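You operate a simulated robot arm through the tools that you are given. There is no shell and no other tool.

You are at the controls of a simulated two-armed robot. One attempt, no reset.

JOB
Find the air line still under pressure, bleed it to zero and tag it.
Fine: look with the gauge knob and turn it off after; the tag stands in that line's slot; the air valves stay shut.
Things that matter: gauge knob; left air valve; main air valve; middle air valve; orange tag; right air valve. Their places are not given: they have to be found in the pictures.

It is judged by the outcome, as a careful person would: the job done as asked, and still so three seconds after it is handed in. It fails if anything else is knocked over, pushed out of place, dropped, spilled or broken.

ROBOT AND FRAMES
Two 7-joint arms with two-finger parallel grippers on one trunk that stands fixed in place. Base frame: the origin is at the foot of the trunk, x ahead of it, y to its left, z up. Units: mm, rad, N and s.
The left shoulder is at [50, 187, 1160], the right one opposite. With the tool pointing down near the work surface each hand reaches from about 100 to 660 mm from the base axis, measured 20 degrees to its own side. Payload 3.43 kg a hand.
The tool frame of a hand sits at the grasp point between the pads (the TCP): z along the fingers, y along the line on which they close. The tips reach 30 mm beyond it. Largest opening 94 mm; finger width 28, thickness 10; the body of the gripper, 50 by 96 mm, starts 55 mm behind the TCP.
Orientation is that of the tool frame in the base frame, as a unit quaternion [x, y, z, w]. With the fingers straight down and closing along the base's y, the tool's x points along the base's -x, its y along +y and its z along -z.

CONTROLS
- The arms move only by the tool jog_arm. It takes "left_series", "right_series" or both (then of equal length, played together; a hand with none holds still); each is one flat list of numbers, 7 for each row, row after row: the shift along the base's x, y, z in units of 250 mm (1.0 is 250 mm), then the turn, a rotation vector about the base's x, y, z in units of 180 degrees (1.0 is 180 degrees), then the gripper command, from -1 (fully open) to 1 (shut), values between in proportion. In form: [x, y, z, ax, ay, az, jaw, x, y, z, ax, ay, az, jaw, ...]. A call has 1 to 20 rows; each row is the pose to reach, as a shift and turn from the pose commanded when the call began. A call with a number of a shift or a turn outside -1 to 1 is refused whole. Each row takes 0.2 s and may step no farther than 50 mm and 0.15 rad from the row before; otherwise, or with a gripper value out of range, the whole call is refused. A pose out of reach is approached as far as the arm can. The call stops where the force on the tool passes 90 N (or 10 N more than at its start, if that is more) or the arm is blocked; 0.2 s more then pass. Each finger travels about 153 mm/s and halts on what it meets, pressing with about 27 N; the grip force reading is that of the motor and also rises with nothing between the fingers. The clock runs only during rows and for 0.2 s after the last one: add rows that repeat a pose to give the fingers time. It gives the time, the measured TCP pose, the force on the tool (base axes), the opening and the grip force at its end, in the units of the frame above (readings bear some noise), with the torque about the TCP (base axes, N m) and any sound that the robot's microphone picked up, and new pictures: "views" is both (left out), scene, wrist or none (wrist: the cameras of the hands that moved).
- Cameras (640 x 400 px; columns grow to the right, rows downward): "scene" is now at [119.4, -49, 1328.1]; the picture's right is [-0.52, -0.85, 0.00], its down [-0.39, 0.24, -0.89] and it looks along [0.76, -0.47, -0.46] (base axes); focal length 223 px, centre (320, 200). "left" rides on the left gripper at [76, -14, -102] in its tool frame; the picture's right is [0.18, 0.98, 0.00], its down [-0.75, 0.14, -0.64] and it looks along [-0.63, 0.12, 0.77] (tool axes); focal length 243 px, centre (320, 200). "right" rides on the right gripper at [76, 14, -103] in its tool frame; the picture's right is [-0.18, 0.98, 0.00], its down [-0.75, -0.14, -0.64] and it looks along [-0.63, -0.12, 0.77] (tool axes); focal length 243 px, centre (320, 200).
- lift_body(by): slides the trunk up (or, below 0, down) by that many mm; the arms and the scene camera ride with it, the base frame stays. It gives what a move gives, with no picture.
- pan_tilt(pan, tilt): turns the head with the scene camera to pan (to the left, within 1.396 rad either way) and tilt (down, from -0.506 to 1.204), counted from straight ahead of the robot. It gives what a move gives, and a new picture of the scene camera.
- locate(camera, pixels): for up to 12 pixels [column, row] of the newest picture of that camera ("zoom" is the newest enlarged one), the place [x, y, z] in the base frame of the surface seen there, good to about 2 mm, but the place of the scene camera against the robot may be out by one fixed shift of up to 18 mm in any direction. It takes no simulated time.
- zoom(camera, box): a new picture of the part [left, top, right, bottom] of that camera's present view, enlarged. It takes no simulated time.
- hand_in(): hands the job in; it is judged then, once.

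Leave the grippers open and the arms clear of the work at the hand-in unless told otherwise.

The tools are called by a JSON object that holds its "method" and its "body". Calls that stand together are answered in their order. jog_arm: Moves the arms, as the interface text tells. Its arguments: {"type":"object","properties":{"left_series":{"type":"array"},"right_series":{"type":"array"},"views":{"type":"string","enum":["both","scene","wrist","none"]}},"required":[]} The other tools are called the same way: lift_body (by) moves the trunk up or down; pan_tilt (pan, tilt) turns the head that bears the scene camera; locate (camera, pixels) gives the place of the surface under pixels of a picture; zoom (camera, box) takes an enlarged picture of a part of a camera's view; hand_in () hands the job in.

At the start:

```text
t: 0.0
left_tool_pos: [341.2, -9.4, 1234.6]
left_orientation: [0.0, 1.0, -0.001, 0.0]
left_wrist_force: [-0.5, 1.1, -0.2]
left_ft_torque: [0.0, -0.05, -0.02]
left_finger_gap: 93.7
left_gripper_force: 0.1
right_tool_pos: [293.9, -368.2, 1236.0]
right_orientation: [-0.001, 1.0, 0.0, 0.0]
right_wrist_force: [0.1, 0.2, 0.3]
right_ft_torque: [0.01, -0.01, 0.01]
right_finger_gap: 93.9
right_gripper_force: 0.1
trunk travel left (down, up): [-375.0, 57.0]
head pan, tilt (commanded): [-0.552, 0.476]
```

scene: 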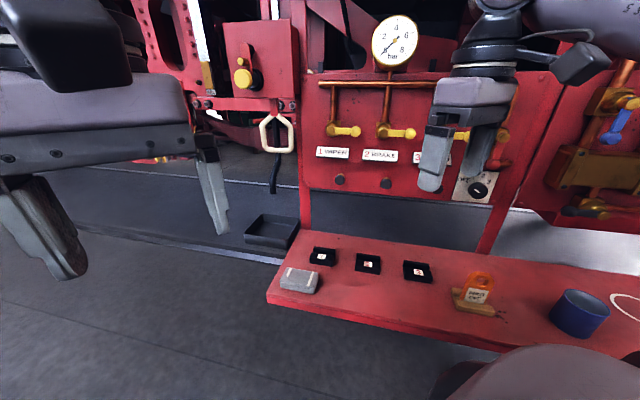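
right: 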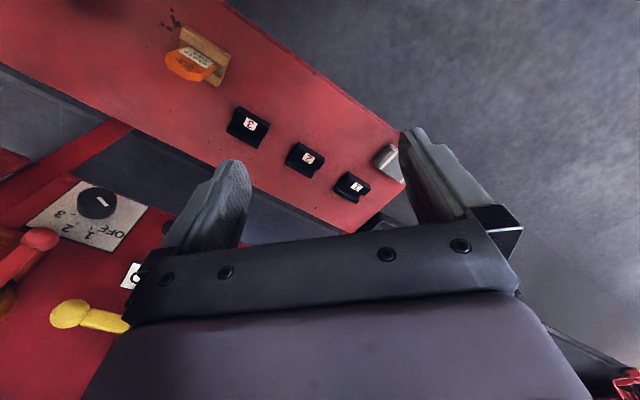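
left: 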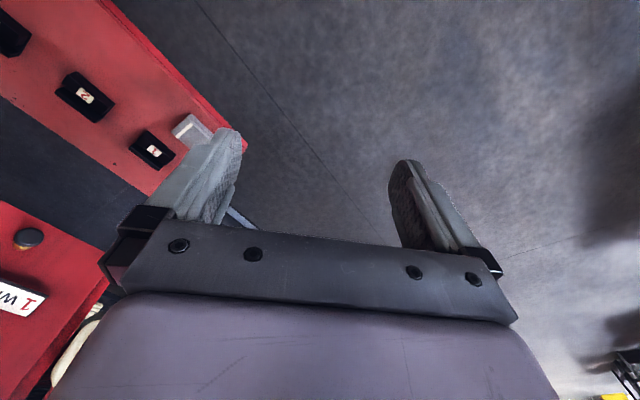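

I see a red panel with three yellow-handled valves (around pixels (340,130), (395,132), (460,135)), a gauge at (393,42), a knob plate at about (475,190), bleed buttons under the labels, and a bench with three slots and an orange tag at (478,290). I'll zoom in to read the details first.

{"method": "zoom", "body": {"camera": "scene", "box": [300, 60, 540, 210]}}

{"method": "zoom", "body": {"camera": "scene", "box": [260, 220, 580, 360]}}

{"method": "zoom", "body": {"camera": "scene", "box": [360, 5, 440, 75]}}

{"method": "zoom", "body": {"camera": "scene", "box": [180, 10, 310, 120]}}

{"method": "zoom", "body": {"camera": "right", "box": [0, 160, 180, 340]}}

```text
2.67 times, centred on (420, 135) of scene
```

zoom: 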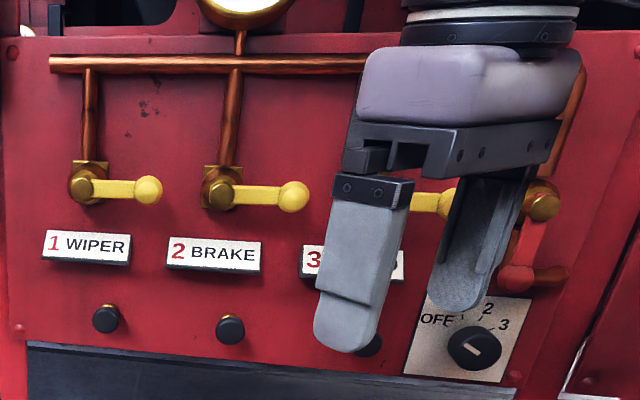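

```text
2.00 times, centred on (420, 290) of scene
```

zoom: 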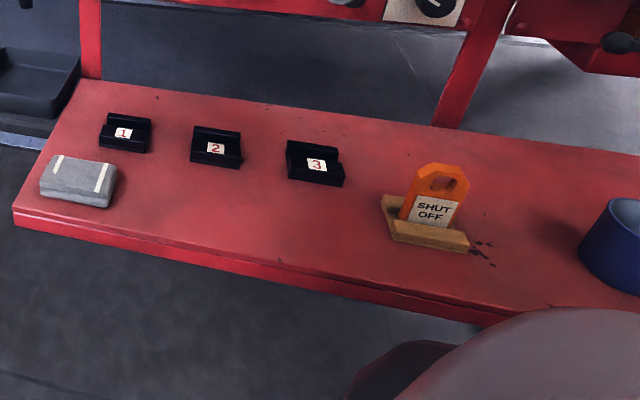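

```text
5.71 times, centred on (400, 40) of scene
```

zoom: 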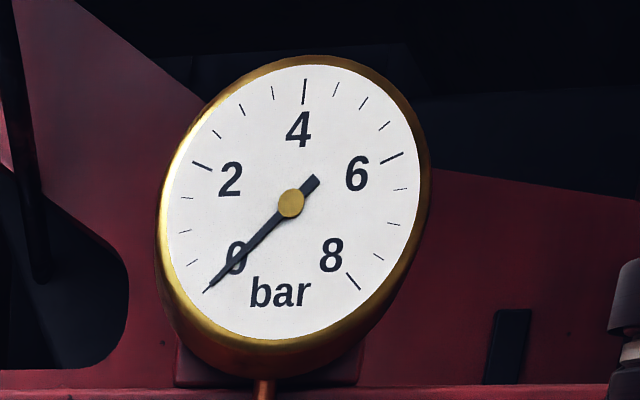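

```text
3.64 times, centred on (245, 65) of scene
```

zoom: 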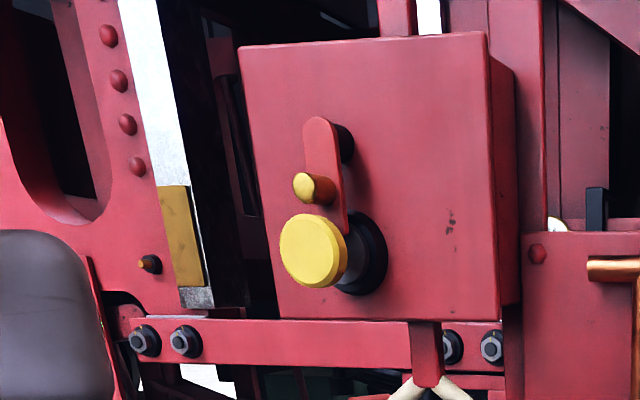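

```text
2.22 times, centred on (90, 250) of right
```

zoom: 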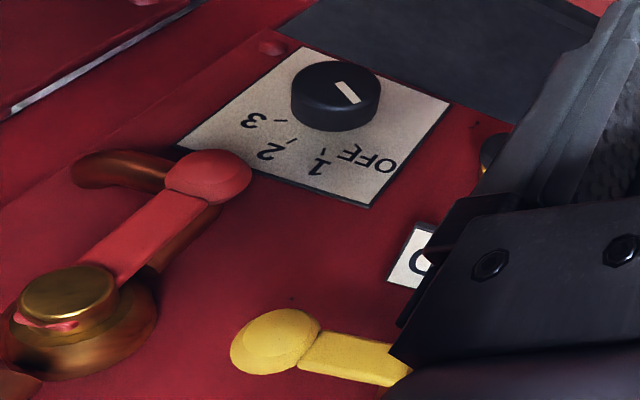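

Gauge reads 0 with the knob at OFF. The right gripper blocks label 3 and part of the panel. I'll get the places of the main parts now: knob, plate, bleed buttons, valves, slots, tag.

{"method": "locate", "body": {"camera": "scene", "pixels": [[340, 180], [386, 183], [478, 190], [465, 181], [343, 131], [400, 133], [333, 153], [380, 156], [312, 185], [410, 187], [320, 100], [488, 200]]}}

{"method": "locate", "body": {"camera": "scene", "pixels": [[322, 257], [368, 265], [418, 272], [478, 290], [479, 279], [474, 308], [300, 280], [340, 310], [580, 312], [505, 150], [496, 167], [340, 250]]}}

{"method": "locate", "body": {"camera": "right", "pixels": [[97, 203], [120, 205], [100, 235], [40, 238], [10, 280], [70, 313], [130, 275], [250, 126], [308, 158], [352, 187], [195, 60], [205, 50]]}}

```text
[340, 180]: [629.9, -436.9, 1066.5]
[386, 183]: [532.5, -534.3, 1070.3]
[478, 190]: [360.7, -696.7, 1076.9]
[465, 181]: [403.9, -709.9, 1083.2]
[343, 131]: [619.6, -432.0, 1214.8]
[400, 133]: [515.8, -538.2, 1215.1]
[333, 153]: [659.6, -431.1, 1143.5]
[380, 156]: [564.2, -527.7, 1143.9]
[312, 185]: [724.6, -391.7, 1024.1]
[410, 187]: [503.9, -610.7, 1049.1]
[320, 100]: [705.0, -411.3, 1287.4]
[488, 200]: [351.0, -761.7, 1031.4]
```

```text
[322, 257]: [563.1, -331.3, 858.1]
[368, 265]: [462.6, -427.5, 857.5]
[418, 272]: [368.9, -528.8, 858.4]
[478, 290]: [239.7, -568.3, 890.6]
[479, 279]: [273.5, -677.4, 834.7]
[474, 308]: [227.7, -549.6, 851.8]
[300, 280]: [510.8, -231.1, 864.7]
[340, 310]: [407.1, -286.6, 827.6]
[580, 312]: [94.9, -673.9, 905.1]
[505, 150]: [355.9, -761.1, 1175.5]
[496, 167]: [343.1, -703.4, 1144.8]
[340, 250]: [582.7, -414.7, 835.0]
```

```text
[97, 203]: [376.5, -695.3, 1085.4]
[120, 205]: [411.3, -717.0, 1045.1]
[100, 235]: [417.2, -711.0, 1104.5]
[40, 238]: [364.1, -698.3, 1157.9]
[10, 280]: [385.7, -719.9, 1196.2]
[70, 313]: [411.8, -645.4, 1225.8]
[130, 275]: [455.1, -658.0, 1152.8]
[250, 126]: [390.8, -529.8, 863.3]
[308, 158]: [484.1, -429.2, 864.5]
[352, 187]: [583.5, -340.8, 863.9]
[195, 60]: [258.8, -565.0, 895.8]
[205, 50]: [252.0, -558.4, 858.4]
```

The panel plane runs at 45° (faces toward −x,+y), with the knob near [375,-695,1085] standing out about 40 mm. The scene camera seems off by roughly (+17,0,+6) against the wrist camera. I'll swing the right hand to point horizontally at the panel, stopping well in front of the knob.

{"method": "jog_arm", "body": {"right_series": [0.0089, -0.0645, -0.0437, -0.01396, -0.03371, -0.01396, -1, 0.0179, -0.129, -0.0874, -0.02791, -0.06741, -0.02791, -1, 0.0268, -0.1935, -0.1311, -0.04187, -0.10112, -0.04187, -1, 0.0357, -0.258, -0.1749, -0.05583, -0.13483, -0.05583, -1, 0.0446, -0.3225, -0.2186, -0.06979, -0.16854, -0.06979, -1, 0.0536, -0.387, -0.2623, -0.08374, -0.20224, -0.08374, -1, 0.0625, -0.4515, -0.306, -0.0977, -0.23595, -0.0977, -1, 0.0714, -0.516, -0.3497, -0.11166, -0.26966, -0.11166, -1, 0.0804, -0.5805, -0.3934, -0.12561, -0.30336, -0.12561, -1, 0.0893, -0.645, -0.4371, -0.13957, -0.33707, -0.13957, -1, 0.0982, -0.7095, -0.4809, -0.15353, -0.37078, -0.15353, -1, 0.1071, -0.774, -0.5246, -0.16749, -0.40449, -0.16749, -1, 0.1161, -0.8385, -0.5683, -0.18144, -0.43819, -0.18144, -1, 0.125, -0.903, -0.612, -0.1954, -0.4719, -0.1954, -1], "views": "both"}}

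```text
t: 3.2
left_tool_pos: [340.7, -8.2, 1234.8]
left_orientation: [0.0, 1.0, 0.001, 0.0]
left_wrist_force: [0.0, -0.5, 0.1]
left_ft_torque: [0.01, 0.01, 0.05]
left_finger_gap: 94.0
left_gripper_force: 0.1
right_tool_pos: [283.7, -625.2, 1081.8]
right_orientation: [0.244, 0.728, -0.296, 0.569]
right_wrist_force: [-1.1, -0.5, -0.4]
right_ft_torque: [0.01, 0.0, 0.0]
right_finger_gap: 94.1
right_gripper_force: 0.0
right hand out of reach, approached as far as the arm can: row 12, 13, 14
trunk travel left (down, up): [-375.0, 57.0]
head pan, tilt (commanded): [-0.552, 0.476]
stopped in row 14 (right hand): the arm was blocked; the commanded pose is now the measured one
```

scene: 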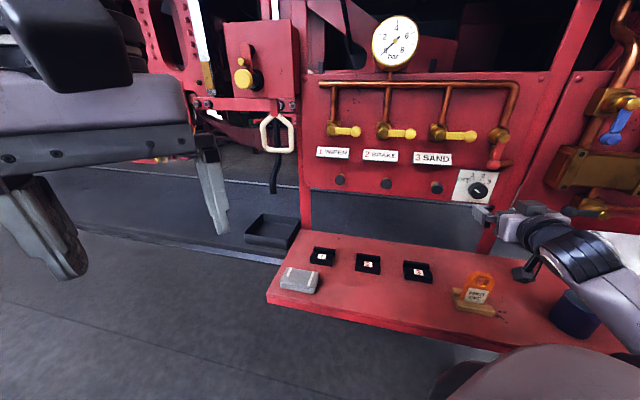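
right: 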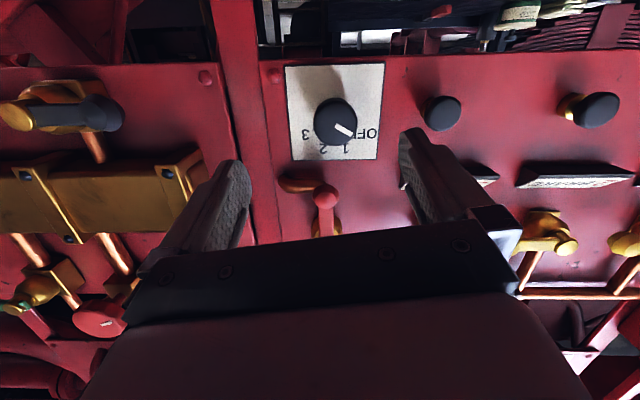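

The hand stopped about 10° short of horizontal and about 50 mm to the right (joint limit). The panel is now clear in the scene picture. I'll zoom to read everything and measure.

{"method": "zoom", "body": {"camera": "right", "box": [260, 50, 420, 170]}}

{"method": "locate", "body": {"camera": "right", "pixels": [[335, 121], [342, 128], [300, 90], [370, 90], [441, 113], [595, 109], [290, 155], [375, 155], [325, 195], [560, 245], [500, 100], [357, 118]]}}

{"method": "zoom", "body": {"camera": "scene", "box": [300, 70, 540, 220]}}

{"method": "locate", "body": {"camera": "scene", "pixels": [[340, 180], [386, 183], [436, 188], [478, 190], [460, 200], [497, 165], [470, 136], [412, 133], [356, 131], [500, 135], [418, 272], [478, 296]]}}

```text
3.33 times, centred on (340, 110) of right
```

zoom: 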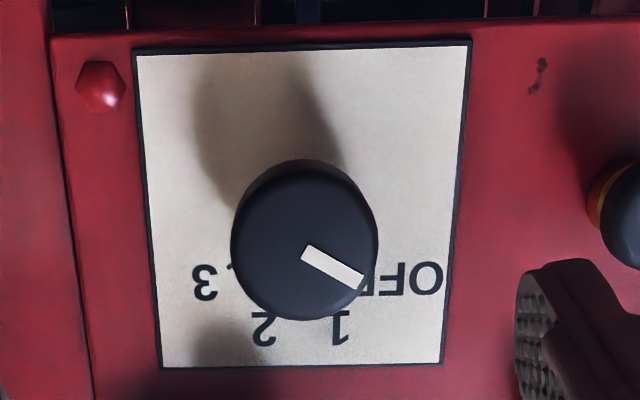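

```text
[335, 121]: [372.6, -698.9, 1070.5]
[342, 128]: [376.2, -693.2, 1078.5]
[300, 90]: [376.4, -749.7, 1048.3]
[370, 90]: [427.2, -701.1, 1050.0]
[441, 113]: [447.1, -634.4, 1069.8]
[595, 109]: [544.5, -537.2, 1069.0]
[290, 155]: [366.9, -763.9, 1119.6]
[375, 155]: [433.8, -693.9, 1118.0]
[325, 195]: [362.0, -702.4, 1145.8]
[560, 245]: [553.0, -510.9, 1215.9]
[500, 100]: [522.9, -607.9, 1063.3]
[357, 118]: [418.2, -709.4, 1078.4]
```

```text
2.67 times, centred on (420, 145) of scene
```

zoom: 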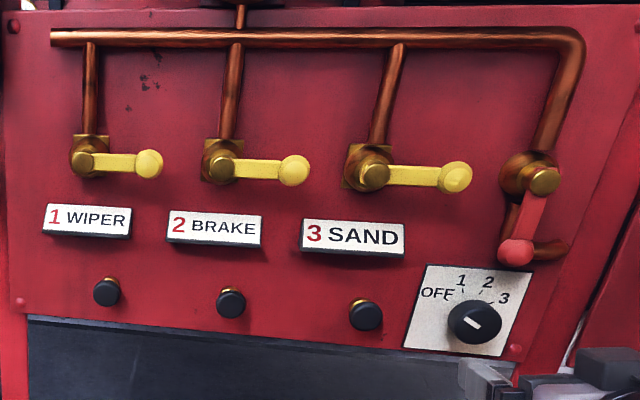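

```text
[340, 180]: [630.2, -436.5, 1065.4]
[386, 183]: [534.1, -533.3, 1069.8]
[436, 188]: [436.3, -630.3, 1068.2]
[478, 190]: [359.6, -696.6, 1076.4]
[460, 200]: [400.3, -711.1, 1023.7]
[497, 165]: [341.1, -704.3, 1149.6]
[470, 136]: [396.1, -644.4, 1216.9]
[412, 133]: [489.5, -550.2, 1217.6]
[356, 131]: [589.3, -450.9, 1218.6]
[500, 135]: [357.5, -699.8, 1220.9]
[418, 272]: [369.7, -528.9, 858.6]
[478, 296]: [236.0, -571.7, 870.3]
```

Buttons sit at height about 1069, faces at 764 mm along the panel normal; the knob face is about 40 mm across. The three yellow valves are crossways (shut). I'd like to see how the right arm is folded, so I'll turn the head toward it.

{"method": "pan_tilt", "body": {"pan": -1.2, "tilt": 0.5}}

```text
t: 4.2
left_tool_pos: [341.2, -7.9, 1234.6]
left_orientation: [0.0, 1.0, 0.001, 0.0]
left_wrist_force: [-0.2, 0.7, -0.1]
left_ft_torque: [0.01, -0.01, 0.03]
left_finger_gap: 93.8
left_gripper_force: 0.0
right_tool_pos: [283.7, -626.2, 1082.3]
right_orientation: [0.245, 0.727, -0.297, 0.568]
right_wrist_force: [-0.5, -1.2, 0.4]
right_ft_torque: [0.0, -0.01, 0.01]
right_finger_gap: 93.9
right_gripper_force: 0.0
trunk travel left (down, up): [-375.0, 57.0]
head pan, tilt (commanded): [-1.201, 0.499]
```

scene: 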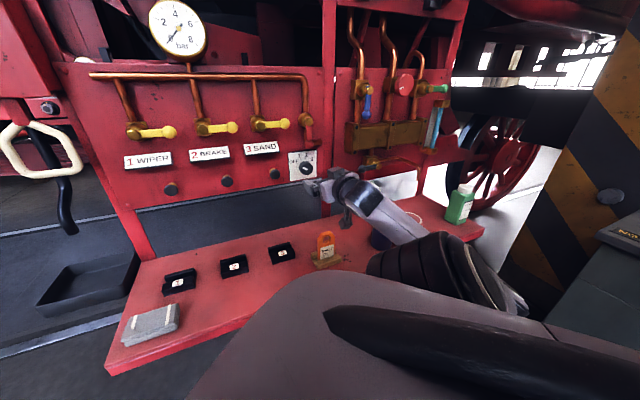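

The elbow is folded far out to the right, which limits the wrist. I'll slide the hand left and in a little, in front of the space between buttons 2 and 3 (fingertips still about 45 mm off the buttons), then finish the turn to horizontal there.

{"method": "jog_arm", "body": {"right_series": [0.0678, 0.0346, -0.0035, 0, 0, 0, -1, 0.1355, 0.0693, -0.007, 0, 0, 0, -1, 0.2033, 0.1039, -0.0105, 0, 0, 0, -1, 0.271, 0.1385, -0.014, 0, 0, 0, -1, 0.3388, 0.1731, -0.0175, 0, 0, 0, -1, 0.4065, 0.2078, -0.021, 0, 0, 0, -1, 0.4743, 0.2424, -0.0245, 0, 0, 0, -1, 0.542, 0.277, -0.028, 0, 0, 0, -1, 0.542, 0.277, -0.028, -0.0015, -0.0187, 0.0003, -1, 0.542, 0.277, -0.028, -0.0029, -0.0374, 0.0006, -1, 0.542, 0.277, -0.028, -0.0044, -0.056, 0.0009, -1, 0.542, 0.277, -0.028, -0.0058, -0.0747, 0.0012, -1], "views": "both"}}

```text
t: 6.8
left_tool_pos: [341.6, -9.1, 1234.5]
left_orientation: [0.0, 1.0, 0.0, 0.0]
left_wrist_force: [0.4, -0.2, -0.3]
left_ft_torque: [0.0, 0.01, -0.01]
left_finger_gap: 94.1
left_gripper_force: 0.0
right_tool_pos: [341.1, -640.6, 1122.9]
right_orientation: [0.259, 0.668, -0.259, 0.648]
right_wrist_force: [0.2, 0.0, 0.1]
right_ft_torque: [-0.03, -0.01, 0.01]
right_finger_gap: 93.7
right_gripper_force: 0.0
right hand out of reach, approached as far as the arm can: row 2, 3, 4, 5, 6, 7, 8, 9, 10, 11, 12
trunk travel left (down, up): [-375.0, 57.0]
head pan, tilt (commanded): [-1.201, 0.499]
```

scene: 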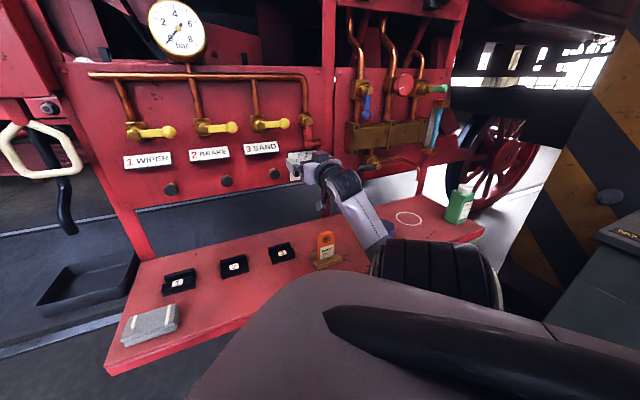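
right: 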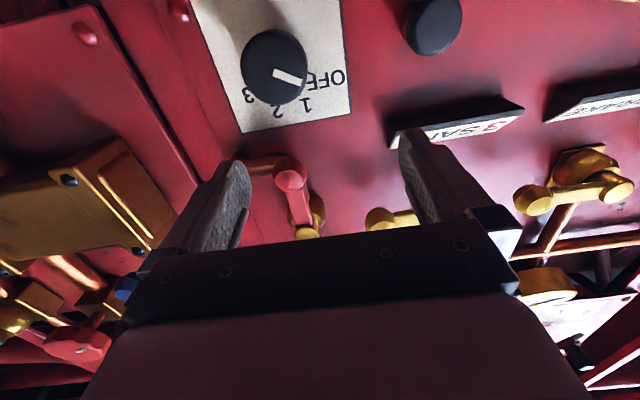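

The hand is now almost exactly horizontal, at [341,-641,1123], near the knob, though it could not go as far left as asked. A small test step to the right (20 mm in −x and −y) will tell me how the commanded pose is counted.

{"method": "jog_arm", "body": {"right_series": [-0.04, -0.04, 0, 0, 0, 0, -1, -0.08, -0.08, 0, 0, 0, 0, -1], "views": "none"}}

{"method": "locate", "body": {"camera": "scene", "pixels": [[385, 135], [373, 160], [402, 85], [367, 110], [350, 88], [325, 120], [410, 220], [462, 205], [388, 230], [310, 170], [330, 60], [420, 165]]}}

```text
t: 7.4
left_tool_pos: [340.3, -9.7, 1235.7]
left_orientation: [0.0, 1.0, -0.001, 0.0]
left_wrist_force: [0.4, -0.6, 0.2]
left_ft_torque: [0.02, 0.02, 0.01]
left_finger_gap: 94.0
left_gripper_force: 0.0
right_tool_pos: [320.3, -660.6, 1124.0]
right_orientation: [0.271, 0.653, -0.271, 0.653]
right_wrist_force: [0.5, 0.4, 0.2]
right_ft_torque: [-0.02, 0.04, 0.0]
right_finger_gap: 94.1
right_gripper_force: 0.0
right hand out of reach, approached as far as the arm can: row 1
trunk travel left (down, up): [-375.0, 57.0]
head pan, tilt (commanded): [-1.201, 0.499]
```

```text
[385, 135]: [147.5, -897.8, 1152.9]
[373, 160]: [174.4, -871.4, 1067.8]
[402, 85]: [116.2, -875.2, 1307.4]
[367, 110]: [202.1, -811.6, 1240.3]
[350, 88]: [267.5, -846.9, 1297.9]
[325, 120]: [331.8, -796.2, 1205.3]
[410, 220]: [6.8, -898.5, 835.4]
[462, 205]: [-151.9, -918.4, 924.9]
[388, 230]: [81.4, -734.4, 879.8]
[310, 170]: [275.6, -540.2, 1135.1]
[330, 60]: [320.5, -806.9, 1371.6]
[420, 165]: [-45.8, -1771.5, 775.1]
```

Good: the pose is counted from where the arm really is, and the hand is now exactly square to the panel at [320,-661,1124]. Next I lower it about 52 mm to knob height, still 60 mm away from the panel parts, and look.

{"method": "jog_arm", "body": {"right_series": [0.004, 0.004, -0.052, 0, 0, 0, -1, 0.008, 0.008, -0.104, 0, 0, 0, -1, 0.012, 0.012, -0.156, 0, 0, 0, -1, 0.016, 0.016, -0.208, 0, 0, 0, -1], "views": "both"}}

```text
t: 8.4
left_tool_pos: [340.9, -9.9, 1234.4]
left_orientation: [-0.001, 1.0, 0.0, 0.0]
left_wrist_force: [1.1, 0.2, 0.3]
left_ft_torque: [0.0, -0.01, -0.01]
left_finger_gap: 94.0
left_gripper_force: 0.1
right_tool_pos: [317.1, -676.8, 1094.6]
right_orientation: [0.269, 0.656, -0.268, 0.653]
right_wrist_force: [0.1, -0.4, 0.3]
right_ft_torque: [0.0, 0.0, 0.01]
right_finger_gap: 94.0
right_gripper_force: 0.2
right hand out of reach, approached as far as the arm can: row 2, 3, 4
trunk travel left (down, up): [-375.0, 57.0]
head pan, tilt (commanded): [-1.201, 0.499]
```

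scene: 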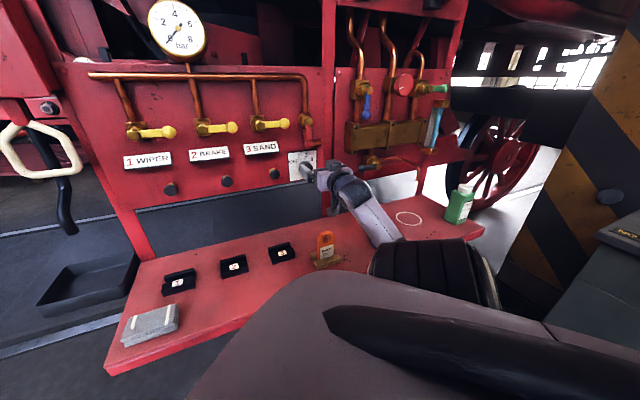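
right: 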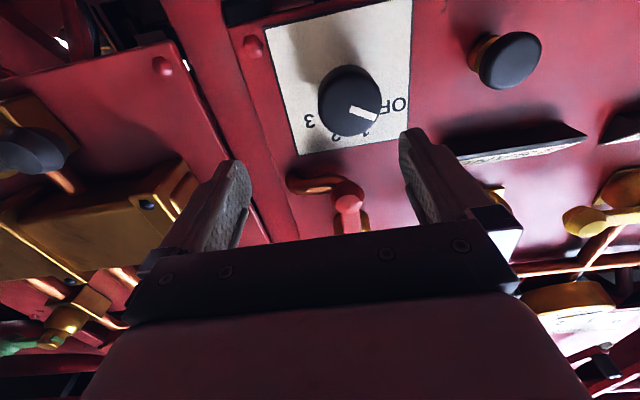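

Lower down the arm again hits its limit (z 1095 instead of 1072). Higher relative to the shoulder works better, so lowering the trunk should help. First I check how much clearance elbow and forearm have over the bench things (pixels around (435,270), (375,215), tag top (325,237), cup, bottle).

{"method": "locate", "body": {"camera": "scene", "pixels": [[435, 250], [375, 215], [325, 237], [388, 250], [490, 275], [465, 190], [350, 190], [440, 245], [400, 300], [400, 245], [340, 270], [326, 262]]}}

{"method": "zoom", "body": {"camera": "scene", "box": [260, 140, 520, 320]}}

```text
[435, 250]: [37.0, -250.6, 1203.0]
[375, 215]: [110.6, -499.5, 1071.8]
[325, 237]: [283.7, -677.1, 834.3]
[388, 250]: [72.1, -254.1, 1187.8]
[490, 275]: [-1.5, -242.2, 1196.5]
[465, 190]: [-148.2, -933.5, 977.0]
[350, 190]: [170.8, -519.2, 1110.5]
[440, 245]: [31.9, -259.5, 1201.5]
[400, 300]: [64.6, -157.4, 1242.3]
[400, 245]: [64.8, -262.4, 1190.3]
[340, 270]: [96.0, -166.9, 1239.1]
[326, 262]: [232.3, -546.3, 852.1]
```

```text
2.22 times, centred on (390, 230) of scene
```

zoom: 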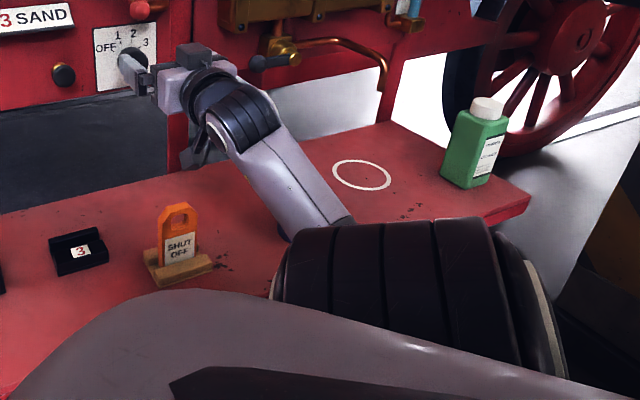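

Forearm and elbow stay in front of the bench edge, clear of the things on it. Before lowering the trunk I try a more natural wrist roll: back off a little, rise to about 1140, and roll the hand 90° so its camera sits to the right (fingers closing vertically). That also gives room to turn the knob clockwise from OFF.

{"method": "jog_arm", "body": {"right_series": [-0.035, 0.035, 0.06, 0, 0, 0, -1, -0.07, 0.07, 0.12, 0, 0, 0, -1, -0.07, 0.07, 0.18, -0.0295, 0.0295, 0, -1, -0.07, 0.07, 0.18, -0.0589, 0.0589, 0, -1, -0.07, 0.07, 0.18, -0.0884, 0.0884, 0, -1, -0.07, 0.07, 0.18, -0.1179, 0.1179, 0, -1, -0.07, 0.07, 0.18, -0.1473, 0.1473, 0, -1, -0.07, 0.07, 0.18, -0.1768, 0.1768, 0, -1, -0.07, 0.07, 0.18, -0.2063, 0.2063, 0, -1, -0.07, 0.07, 0.18, -0.2357, 0.2357, 0, -1, -0.07, 0.07, 0.18, -0.2652, 0.2652, 0, -1, -0.07, 0.07, 0.18, -0.2947, 0.2947, 0, -1, -0.07, 0.07, 0.18, -0.3241, 0.3241, 0, -1, -0.07, 0.07, 0.18, -0.3536, 0.3536, 0, -1], "views": "both"}}

```text
t: 11.6
left_tool_pos: [342.3, -9.6, 1234.4]
left_orientation: [0.0, 1.0, 0.001, 0.0]
left_wrist_force: [-1.5, -0.8, -0.6]
left_ft_torque: [0.05, -0.02, -0.01]
left_finger_gap: 94.1
left_gripper_force: 0.0
right_tool_pos: [300.1, -544.9, 1382.5]
right_orientation: [0.049, -0.571, 0.691, -0.441]
right_wrist_force: [-0.4, -1.6, 0.4]
right_ft_torque: [0.01, -0.04, 0.02]
right_finger_gap: 94.0
right_gripper_force: 0.2
right hand out of reach, approached as far as the arm can: row 7, 8, 9, 10, 11, 12, 13, 14
trunk travel left (down, up): [-375.0, 57.0]
head pan, tilt (commanded): [-1.201, 0.499]
stopped in row 14 (right hand): the arm was blocked; the commanded pose is now the measured one
```

scene: 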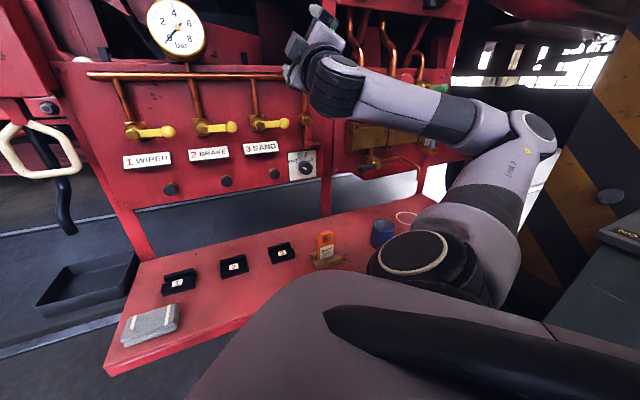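
right: 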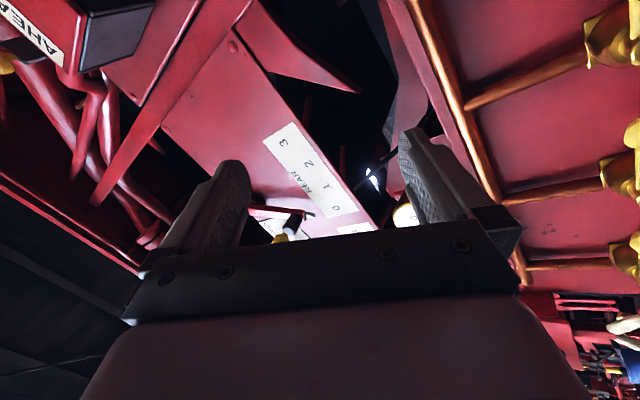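

The roll carried the arm up into an elbow-high pose at [300,-545,1382]; nothing was touched. I'll measure where the links are to understand the arm's shape before going on.

{"method": "locate", "body": {"camera": "scene", "pixels": [[415, 250], [480, 205], [535, 130], [500, 110], [455, 118], [400, 100], [335, 85], [320, 45], [298, 60], [450, 190], [385, 232], [305, 165]]}}

{"method": "zoom", "body": {"camera": "scene", "box": [260, 0, 580, 200]}}

```text
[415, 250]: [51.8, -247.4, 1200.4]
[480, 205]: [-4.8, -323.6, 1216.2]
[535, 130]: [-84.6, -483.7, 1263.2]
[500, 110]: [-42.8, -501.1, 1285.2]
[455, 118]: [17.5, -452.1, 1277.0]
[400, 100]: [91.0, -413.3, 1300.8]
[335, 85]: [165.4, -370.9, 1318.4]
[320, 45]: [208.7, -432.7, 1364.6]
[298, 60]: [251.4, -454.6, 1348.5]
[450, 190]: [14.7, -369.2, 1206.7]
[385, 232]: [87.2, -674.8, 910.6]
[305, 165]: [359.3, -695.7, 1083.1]
```

```text
2.00 times, centred on (420, 100) of scene
```

zoom: 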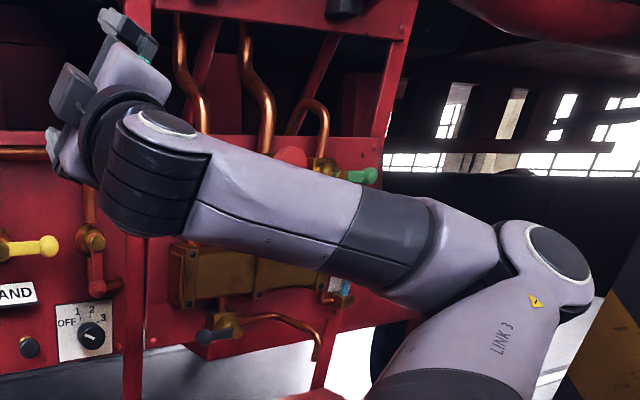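

The arm's joints like the opposite roll. I'll bring the hand back down in front of the knob (z≈1150, well off the panel) in the square camera-below orientation, then try rolling the other way.

{"method": "jog_arm", "body": {"right_series": [-0.0012, -0.0366, -0.0928, 0.0302, -0.0192, 0.0098, -1, -0.0024, -0.0732, -0.1856, 0.0604, -0.0384, 0.0196, -1, -0.0036, -0.1098, -0.2784, 0.0906, -0.0576, 0.0294, -1, -0.0048, -0.1464, -0.3712, 0.1208, -0.0768, 0.0392, -1, -0.006, -0.183, -0.464, 0.151, -0.096, 0.049, -1, -0.0072, -0.2196, -0.5568, 0.1812, -0.1152, 0.0588, -1, -0.0084, -0.2562, -0.6496, 0.2114, -0.1344, 0.0686, -1, -0.0096, -0.2928, -0.7424, 0.2416, -0.1536, 0.0784, -1, -0.0108, -0.3294, -0.8352, 0.2718, -0.1728, 0.0882, -1, -0.012, -0.366, -0.928, 0.302, -0.192, 0.098, -1], "views": "both"}}

```text
t: 14.0
left_tool_pos: [344.9, -8.5, 1233.2]
left_orientation: [0.0, 1.0, 0.0, -0.001]
left_wrist_force: [0.9, 0.3, 0.0]
left_ft_torque: [-0.01, 0.08, 0.03]
left_finger_gap: 94.0
left_gripper_force: 0.1
right_tool_pos: [245.6, -650.3, 1041.7]
right_orientation: [0.172, 0.803, -0.374, 0.43]
right_wrist_force: [1.0, 0.8, -0.4]
right_ft_torque: [0.0, 0.0, -0.05]
right_finger_gap: 94.1
right_gripper_force: 0.1
right hand out of reach, approached as far as the arm can: row 3, 4, 5, 6, 7, 8, 9
trunk travel left (down, up): [-375.0, 57.0]
head pan, tilt (commanded): [-1.201, 0.499]
stopped in row 10 (right hand): the arm was blocked; the commanded pose is now the measured one
```

scene: 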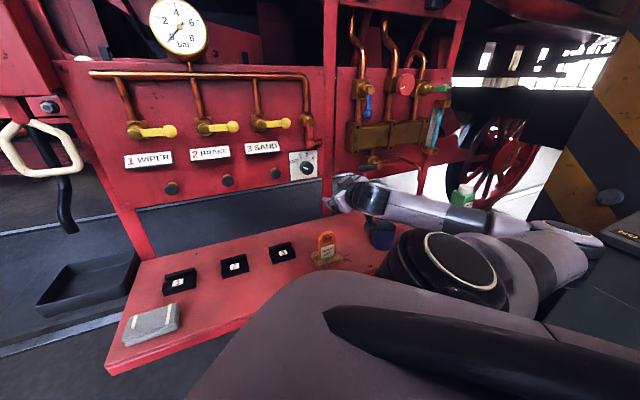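
right: 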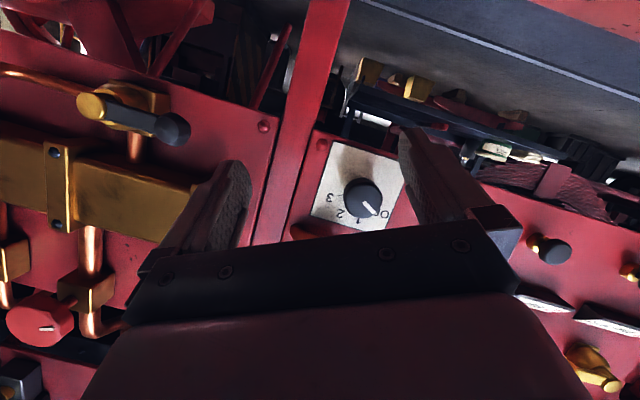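

The hand came down to [246,-650,1042] and the arm reports blocked. I check whether the forearm is near the bottle or cup.

{"method": "zoom", "body": {"camera": "scene", "box": [320, 140, 640, 340]}}

{"method": "locate", "body": {"camera": "scene", "pixels": [[400, 205], [455, 220], [490, 222], [560, 230], [595, 235], [365, 200], [462, 190], [380, 235], [540, 270], [345, 190], [430, 200], [470, 240]]}}

```text
2.00 times, centred on (480, 240) of scene
```

zoom: 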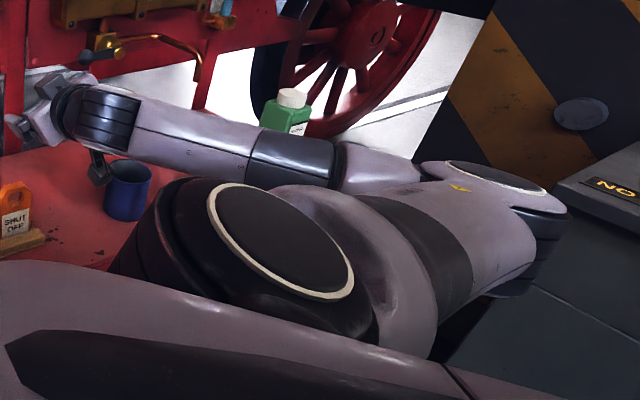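

```text
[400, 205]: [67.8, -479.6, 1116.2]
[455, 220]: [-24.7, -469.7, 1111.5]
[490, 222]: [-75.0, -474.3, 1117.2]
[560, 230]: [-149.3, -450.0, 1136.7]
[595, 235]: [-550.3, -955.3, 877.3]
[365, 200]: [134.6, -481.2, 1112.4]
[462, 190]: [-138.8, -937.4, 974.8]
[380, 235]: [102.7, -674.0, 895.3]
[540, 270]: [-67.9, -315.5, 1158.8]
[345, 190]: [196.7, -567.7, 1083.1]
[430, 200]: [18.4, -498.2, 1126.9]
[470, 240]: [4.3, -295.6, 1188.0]
```

No contact: the bottle is far behind and the cup is well below the forearm. I return to the pose that was fully in reach before (about [325,-665,1124], square to the panel).

{"method": "jog_arm", "body": {"right_series": [0.0532, -0.0097, 0.0548, 0.0034, -0.0321, 0.0025, -1, 0.1063, -0.0193, 0.1097, 0.0067, -0.0642, 0.0049, -1, 0.1595, -0.029, 0.1645, 0.0101, -0.0964, 0.0074, -1, 0.2127, -0.0387, 0.2193, 0.0135, -0.1285, 0.0099, -1, 0.2658, -0.0483, 0.2742, 0.0168, -0.1606, 0.0123, -1, 0.319, -0.058, 0.329, 0.0202, -0.1927, 0.0148, -1], "views": "scene"}}

```text
t: 15.4
left_tool_pos: [341.2, -9.7, 1236.1]
left_orientation: [0.0, 1.0, 0.0, 0.001]
left_wrist_force: [-0.7, -0.4, -0.3]
left_ft_torque: [0.0, 0.0, 0.04]
left_finger_gap: 93.9
left_gripper_force: 0.0
right_tool_pos: [322.1, -665.5, 1122.9]
right_orientation: [0.27, 0.653, -0.269, 0.654]
right_wrist_force: [0.4, 1.0, -0.9]
right_ft_torque: [0.01, -0.02, -0.03]
right_finger_gap: 93.8
right_gripper_force: 0.1
trunk travel left (down, up): [-375.0, 57.0]
head pan, tilt (commanded): [-1.201, 0.499]
```

scene: 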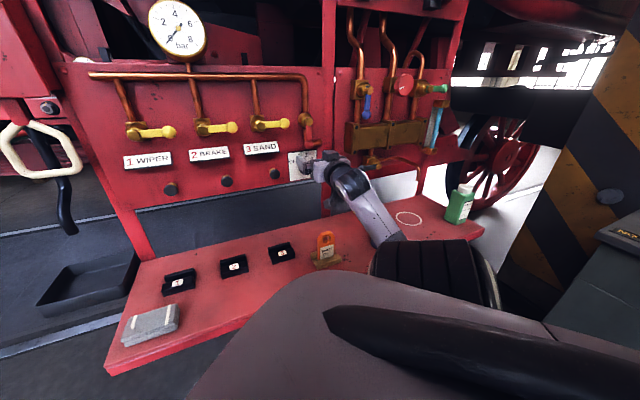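

The hand is back square to the panel and in reach, elbow low and in front of the bench. I raise the hand 60 mm first (so the camera under it stays well above the tag), then lower the trunk 80 mm.

{"method": "jog_arm", "body": {"right_series": [0, 0, 0.08, 0, 0, 0, -1, 0, 0, 0.16, 0, 0, 0, -1, 0, 0, 0.24, 0, 0, 0, -1], "views": "none"}}

```text
t: 16.2
left_tool_pos: [340.2, -8.0, 1235.0]
left_orientation: [0.001, 1.0, 0.0, 0.001]
left_wrist_force: [-0.3, 0.2, 1.0]
left_ft_torque: [0.01, -0.01, -0.01]
left_finger_gap: 93.7
left_gripper_force: 0.2
right_tool_pos: [322.3, -662.5, 1184.1]
right_orientation: [0.271, 0.653, -0.268, 0.654]
right_wrist_force: [-0.2, -0.3, 0.1]
right_ft_torque: [0.0, 0.0, 0.04]
right_finger_gap: 94.1
right_gripper_force: 0.0
trunk travel left (down, up): [-375.0, 57.0]
head pan, tilt (commanded): [-1.201, 0.499]
```

The hand is at z 1184 with no limit reached. Now I lower the trunk by 80 mm, which puts the hand near z 1104.

{"method": "lift_body", "body": {"by": -80}}

```text
t: 17.4
left_tool_pos: [340.3, -9.3, 1155.5]
left_orientation: [0.0, 1.0, 0.001, 0.001]
left_wrist_force: [0.3, 0.3, -0.5]
left_ft_torque: [-0.02, 0.0, 0.01]
left_finger_gap: 93.9
left_gripper_force: 0.1
right_tool_pos: [321.2, -663.3, 1103.3]
right_orientation: [0.271, 0.653, -0.268, 0.655]
right_wrist_force: [-0.1, -0.1, -0.2]
right_ft_torque: [-0.01, -0.02, 0.0]
right_finger_gap: 94.0
right_gripper_force: 0.0
trunk travel left (down, up): [-295.0, 137.0]
head pan, tilt (commanded): [-1.201, 0.499]
```

Next I lower to knob height (z≈1072) and slide 11 mm left to line up with the knob, then look with both cameras.

{"method": "jog_arm", "body": {"right_series": [0.01, 0.01, -0.042, 0, 0, 0, -1, 0.021, 0.021, -0.083, 0, 0, 0, -1, 0.031, 0.031, -0.125, 0, 0, 0, -1], "views": "both"}}

```text
t: 18.2
left_tool_pos: [341.2, -8.7, 1154.2]
left_orientation: [0.001, 1.0, 0.0, 0.001]
left_wrist_force: [0.7, -0.5, 0.1]
left_ft_torque: [-0.03, 0.01, -0.03]
left_finger_gap: 93.9
left_gripper_force: 0.0
right_tool_pos: [329.4, -654.7, 1072.2]
right_orientation: [0.27, 0.653, -0.269, 0.654]
right_wrist_force: [0.4, 0.0, 1.0]
right_ft_torque: [0.0, -0.03, 0.02]
right_finger_gap: 94.0
right_gripper_force: 0.1
trunk travel left (down, up): [-295.0, 137.0]
head pan, tilt (commanded): [-1.201, 0.499]
```

scene: 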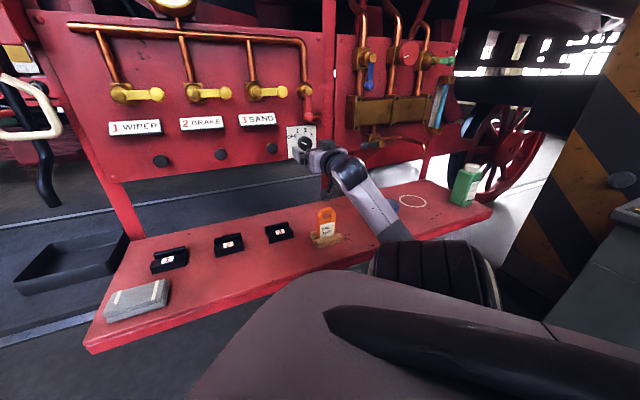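
right: 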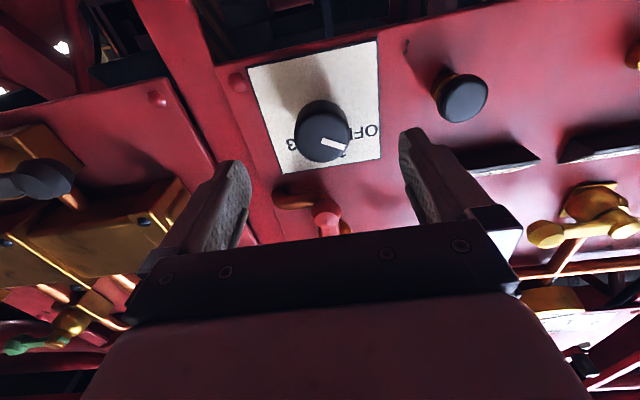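

Now the hand sits square in front of the knob, fully in reach, at [329,-655,1072]. I measure the knob precisely in the wrist picture (knob around (322,132)).

{"method": "zoom", "body": {"camera": "right", "box": [240, 40, 400, 180]}}

{"method": "locate", "body": {"camera": "right", "pixels": [[322, 136], [313, 136], [332, 136], [322, 125], [322, 148], [300, 125], [345, 130], [310, 108], [270, 80], [365, 70], [365, 150], [327, 215]]}}

```text
2.86 times, centred on (320, 110) of right
```

zoom: 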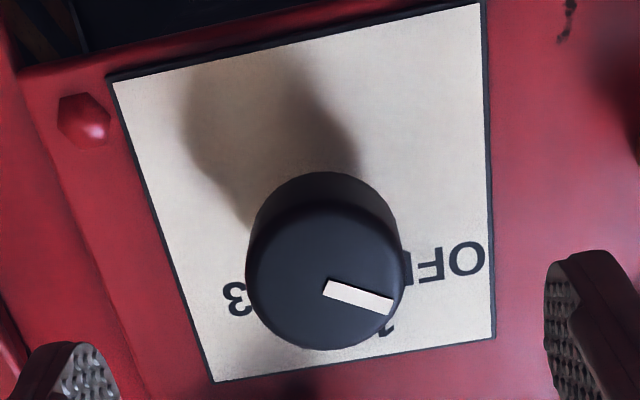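

```text
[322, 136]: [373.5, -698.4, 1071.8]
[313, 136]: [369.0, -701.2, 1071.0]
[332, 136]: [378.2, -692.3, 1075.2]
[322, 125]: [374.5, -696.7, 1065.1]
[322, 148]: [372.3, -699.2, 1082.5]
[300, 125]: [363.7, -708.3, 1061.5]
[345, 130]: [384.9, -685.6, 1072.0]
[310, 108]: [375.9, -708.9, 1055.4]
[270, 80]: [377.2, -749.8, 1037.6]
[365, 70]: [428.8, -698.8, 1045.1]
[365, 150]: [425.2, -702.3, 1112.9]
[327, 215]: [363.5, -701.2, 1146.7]
```

The knob face centre is at about [373,-699,1072], diameter ≈38 mm, exactly in front of the hand. Before gripping I test in free air whether the hand can roll clockwise by 120° here (OFF→3 is three 40° steps).

{"method": "jog_arm", "body": {"right_series": [0, 0, 0, 0.0314, -0.0314, 0, -1, 0, 0, 0, 0.0629, -0.0629, 0, -1, 0, 0, 0, 0.0943, -0.0943, 0, -1, 0, 0, 0, 0.1257, -0.1257, 0, -1, 0, 0, 0, 0.1571, -0.1571, 0, -1], "views": "none"}}

```text
t: 19.4
left_tool_pos: [340.5, -9.2, 1154.7]
left_orientation: [0.0, 1.0, 0.0, 0.001]
left_wrist_force: [0.1, -0.3, 0.1]
left_ft_torque: [0.01, 0.01, 0.04]
left_finger_gap: 94.1
left_gripper_force: 0.0
right_tool_pos: [329.3, -655.9, 1072.7]
right_orientation: [0.478, 0.52, -0.028, 0.707]
right_wrist_force: [-0.4, 0.6, 0.6]
right_ft_torque: [-0.02, 0.0, 0.0]
right_finger_gap: 94.0
right_gripper_force: 0.2
trunk travel left (down, up): [-295.0, 137.0]
head pan, tilt (commanded): [-1.201, 0.499]
```

Roll of +40° worked with no limit. I test further to +120° in the air.

{"method": "jog_arm", "body": {"right_series": [0, 0, 0, 0.0314, -0.0314, 0, -1, 0, 0, 0, 0.0629, -0.0629, 0, -1, 0, 0, 0, 0.0943, -0.0943, 0, -1, 0, 0, 0, 0.1257, -0.1257, 0, -1, 0, 0, 0, 0.1571, -0.1571, 0, -1, 0, 0, 0, 0.1886, -0.1886, 0, -1, 0, 0, 0, 0.22, -0.22, 0, -1, 0, 0, 0, 0.2514, -0.2514, 0, -1, 0, 0, 0, 0.2829, -0.2829, 0, -1, 0, 0, 0, 0.3143, -0.3143, 0, -1], "views": "both"}}

```text
t: 21.6
left_tool_pos: [339.6, -8.1, 1155.2]
left_orientation: [0.0, 1.0, 0.0, 0.001]
left_wrist_force: [-0.1, -1.2, -0.8]
left_ft_torque: [-0.02, -0.01, -0.01]
left_finger_gap: 93.9
left_gripper_force: 0.2
right_tool_pos: [330.0, -655.3, 1073.0]
right_orientation: [0.701, 0.089, 0.433, 0.56]
right_wrist_force: [0.0, 0.3, -0.8]
right_ft_torque: [0.0, -0.01, 0.0]
right_finger_gap: 94.4
right_gripper_force: 0.0
trunk travel left (down, up): [-295.0, 137.0]
head pan, tilt (commanded): [-1.201, 0.499]
```

scene: 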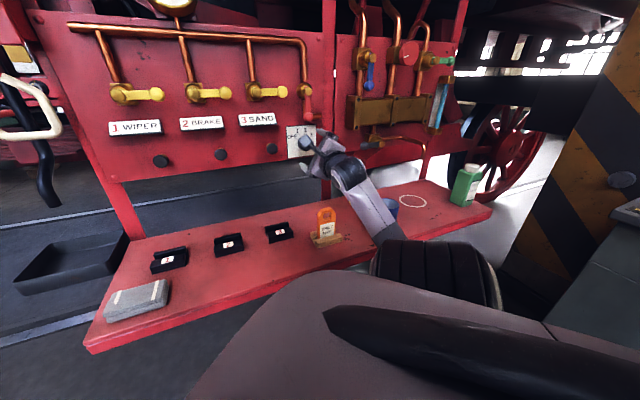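
right: 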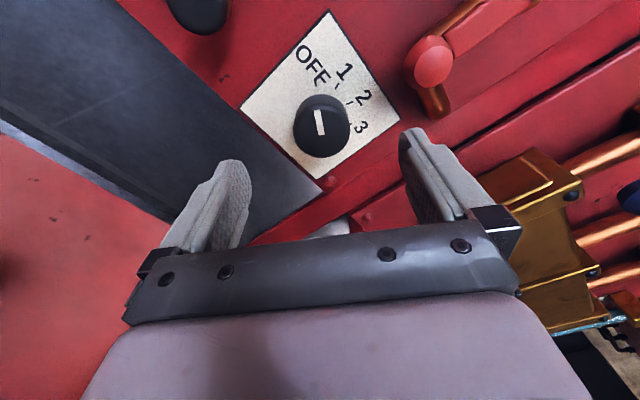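

The full 120° is available. I roll back to the starting roll with the fingers narrowed to about 64 mm, and turn the head so that the gauge comes back into view.

{"method": "jog_arm", "body": {"right_series": [0, 0, 0, -0.0314, 0.0314, 0, -0.36, 0, 0, 0, -0.0629, 0.0629, 0, -0.36, 0, 0, 0, -0.0943, 0.0943, 0, -0.36, 0, 0, 0, -0.1257, 0.1257, 0, -0.36, 0, 0, 0, -0.1571, 0.1571, 0, -0.36, 0, 0, 0, -0.1886, 0.1886, 0, -0.36, 0, 0, 0, -0.22, 0.22, 0, -0.36, 0, 0, 0, -0.2514, 0.2514, 0, -0.36, 0, 0, 0, -0.2829, 0.2829, 0, -0.36, 0, 0, 0, -0.3143, 0.3143, 0, -0.36, 0, 0, 0, -0.3457, 0.3457, 0, -0.36, 0, 0, 0, -0.3771, 0.3771, 0, -0.36, 0, 0, 0, -0.4086, 0.4086, 0, -0.36, 0, 0, 0, -0.44, 0.44, 0, -0.36, 0, 0, 0, -0.4714, 0.4714, 0, -0.36], "views": "none"}}

{"method": "pan_tilt", "body": {"pan": -0.85, "tilt": 0.25}}

```text
t: 24.8
left_tool_pos: [340.6, -9.9, 1153.9]
left_orientation: [0.0, 1.0, 0.0, 0.001]
left_wrist_force: [-0.2, 0.2, -0.1]
left_ft_torque: [-0.01, 0.01, 0.0]
left_finger_gap: 94.1
left_gripper_force: 0.2
right_tool_pos: [328.4, -656.4, 1072.7]
right_orientation: [0.269, 0.654, -0.27, 0.653]
right_wrist_force: [-0.3, -2.0, -0.3]
right_ft_torque: [0.04, 0.03, -0.01]
right_finger_gap: 64.0
right_gripper_force: 0.0
trunk travel left (down, up): [-295.0, 137.0]
head pan, tilt (commanded): [-1.201, 0.499]
```

```text
t: 25.6
left_tool_pos: [341.4, -8.7, 1155.7]
left_orientation: [0.001, 1.0, 0.0, 0.001]
left_wrist_force: [-0.1, -0.2, 0.1]
left_ft_torque: [0.01, 0.01, -0.02]
left_finger_gap: 93.8
left_gripper_force: 0.0
right_tool_pos: [330.7, -655.0, 1073.2]
right_orientation: [0.271, 0.653, -0.269, 0.654]
right_wrist_force: [0.5, 0.6, -0.1]
right_ft_torque: [0.02, 0.02, 0.02]
right_finger_gap: 64.0
right_gripper_force: 0.0
trunk travel left (down, up): [-295.0, 137.0]
head pan, tilt (commanded): [-0.85, 0.25]
```

scene: 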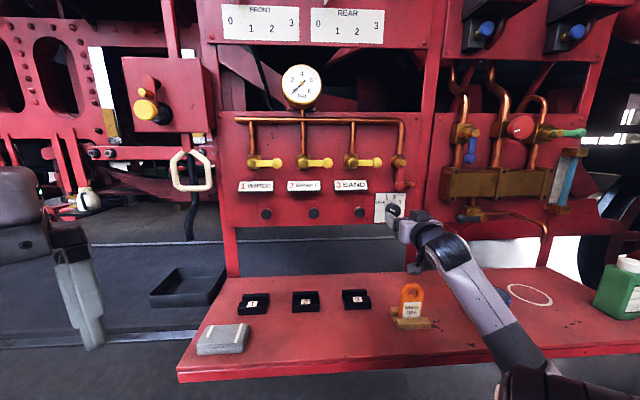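

Good view of gauge, panel, and bench. Now I move the fingers straight in around the knob by about 58 mm (tips ending about 12 mm off the plate), still open at 64 mm.

{"method": "jog_arm", "body": {"right_series": [0.034, -0.0324, -0.0004, 0, 0, 0, -0.36, 0.068, -0.0648, -0.0008, 0, 0, 0, -0.36, 0.102, -0.0972, -0.0012, 0, 0, 0, -0.36, 0.136, -0.1296, -0.0016, 0, 0, 0, -0.36, 0.17, -0.162, -0.002, 0, 0, 0, -0.36], "views": "both"}}

```text
t: 26.8
left_tool_pos: [340.5, -8.8, 1155.4]
left_orientation: [0.0, 1.0, 0.0, 0.0]
left_wrist_force: [0.6, -2.0, 0.8]
left_ft_torque: [0.0, -0.01, 0.03]
left_finger_gap: 94.2
left_gripper_force: 0.1
right_tool_pos: [369.2, -698.7, 1073.9]
right_orientation: [0.27, 0.654, -0.267, 0.654]
right_wrist_force: [0.4, 0.3, 0.1]
right_ft_torque: [-0.01, 0.03, 0.02]
right_finger_gap: 63.9
right_gripper_force: 0.1
right hand out of reach, approached as far as the arm can: row 5
trunk travel left (down, up): [-295.0, 137.0]
head pan, tilt (commanded): [-0.85, 0.25]
```

scene: 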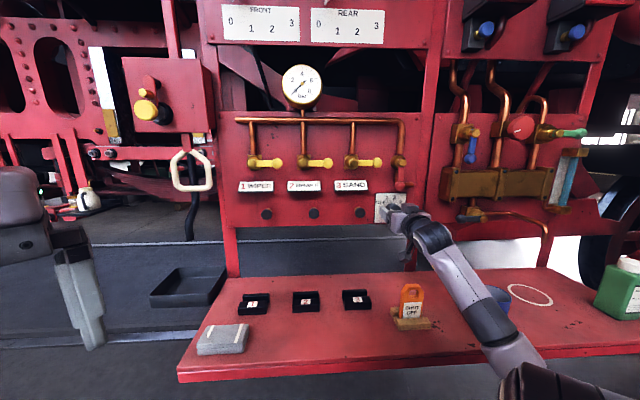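
right: 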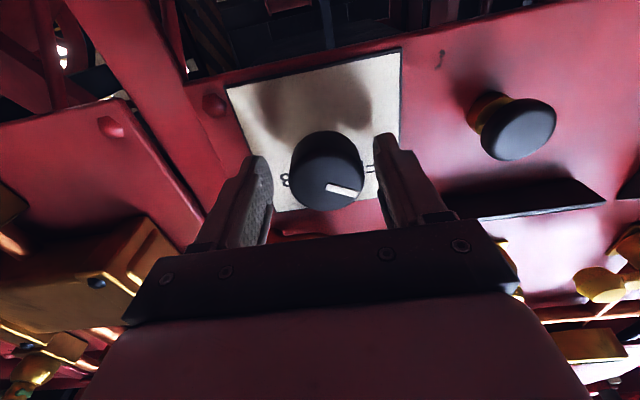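

The last few mm hit a slight limit (hand 4 mm right of the knob centre). A 20° clockwise roll with the fingers still open should relieve it; I recentre at the same time.

{"method": "jog_arm", "body": {"right_series": [0.0, 0.0, 0, 0.0262, -0.0262, 0, -0.36, 0.006, 0.006, -0.004, 0.0524, -0.0524, 0, -0.36, 0.012, 0.012, -0.008, 0.0786, -0.0786, 0, -0.36], "views": "wrist"}}

```text
t: 27.6
left_tool_pos: [340.1, -9.0, 1155.9]
left_orientation: [0.001, 1.0, 0.001, 0.001]
left_wrist_force: [-0.8, 0.1, 0.0]
left_ft_torque: [0.0, 0.01, -0.03]
left_finger_gap: 94.0
left_gripper_force: 0.2
right_tool_pos: [367.6, -698.4, 1073.4]
right_orientation: [0.378, 0.598, -0.147, 0.691]
right_wrist_force: [-0.8, 0.5, 0.2]
right_ft_torque: [-0.01, 0.01, -0.01]
right_finger_gap: 63.8
right_gripper_force: 0.1
right hand out of reach, approached as far as the arm can: row 3
trunk travel left (down, up): [-295.0, 137.0]
head pan, tilt (commanded): [-0.85, 0.25]
```

right: 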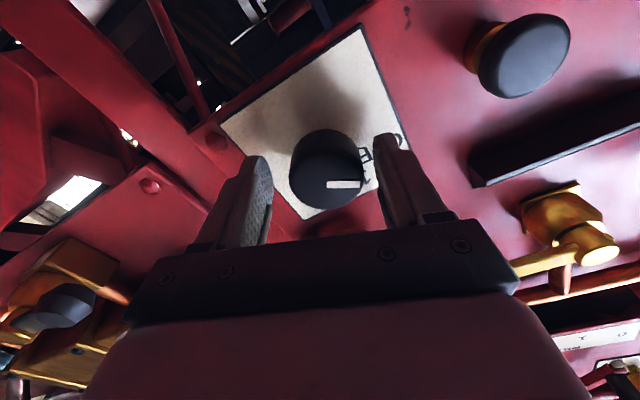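

Still a slight limit towards the left, by about 4 mm. A lower trunk gave more room before, so I back out, raise the hand, and will lower the trunk another 70 mm for comfortable margin.

{"method": "jog_arm", "body": {"right_series": [-0.034, 0.034, 0, 0, 0, 0, -0.36, -0.068, 0.068, 0, 0, 0, 0, -0.36, -0.102, 0.102, 0, 0, 0, 0, -0.36, -0.136, 0.136, 0, 0, 0, 0, -0.36, -0.17, 0.17, 0, 0, 0, 0, -0.36, -0.18, 0.18, 0.07, 0, 0, 0, -0.36, -0.18, 0.18, 0.14, 0, 0, 0, -0.36, -0.18, 0.18, 0.21, 0, 0, 0, -0.36, -0.18, 0.18, 0.28, 0, 0, 0, -0.36], "views": "none"}}

```text
t: 29.6
left_tool_pos: [341.3, -8.7, 1156.5]
left_orientation: [0.001, 1.0, 0.0, 0.001]
left_wrist_force: [-0.1, 1.1, 0.1]
left_ft_torque: [0.0, 0.0, 0.02]
left_finger_gap: 94.2
left_gripper_force: 0.0
right_tool_pos: [324.7, -653.5, 1144.7]
right_orientation: [0.38, 0.596, -0.15, 0.692]
right_wrist_force: [0.2, 0.1, 0.2]
right_ft_torque: [-0.02, 0.03, 0.0]
right_finger_gap: 63.5
right_gripper_force: 0.1
trunk travel left (down, up): [-295.0, 137.0]
head pan, tilt (commanded): [-0.85, 0.25]
```

The hand is backed out and raised to z 1145. Now I lower the trunk 70 mm.

{"method": "lift_body", "body": {"by": -70}}

```text
t: 30.7
left_tool_pos: [340.2, -7.9, 1085.6]
left_orientation: [0.001, 1.0, 0.0, 0.0]
left_wrist_force: [-0.6, 0.0, 0.7]
left_ft_torque: [0.02, -0.02, 0.0]
left_finger_gap: 94.1
left_gripper_force: 0.0
right_tool_pos: [323.1, -653.2, 1073.7]
right_orientation: [0.38, 0.596, -0.15, 0.691]
right_wrist_force: [0.5, -0.1, 0.1]
right_ft_torque: [-0.03, -0.02, -0.03]
right_finger_gap: 63.6
right_gripper_force: 0.1
trunk travel left (down, up): [-225.0, 207.0]
head pan, tilt (commanded): [-0.85, 0.25]
```

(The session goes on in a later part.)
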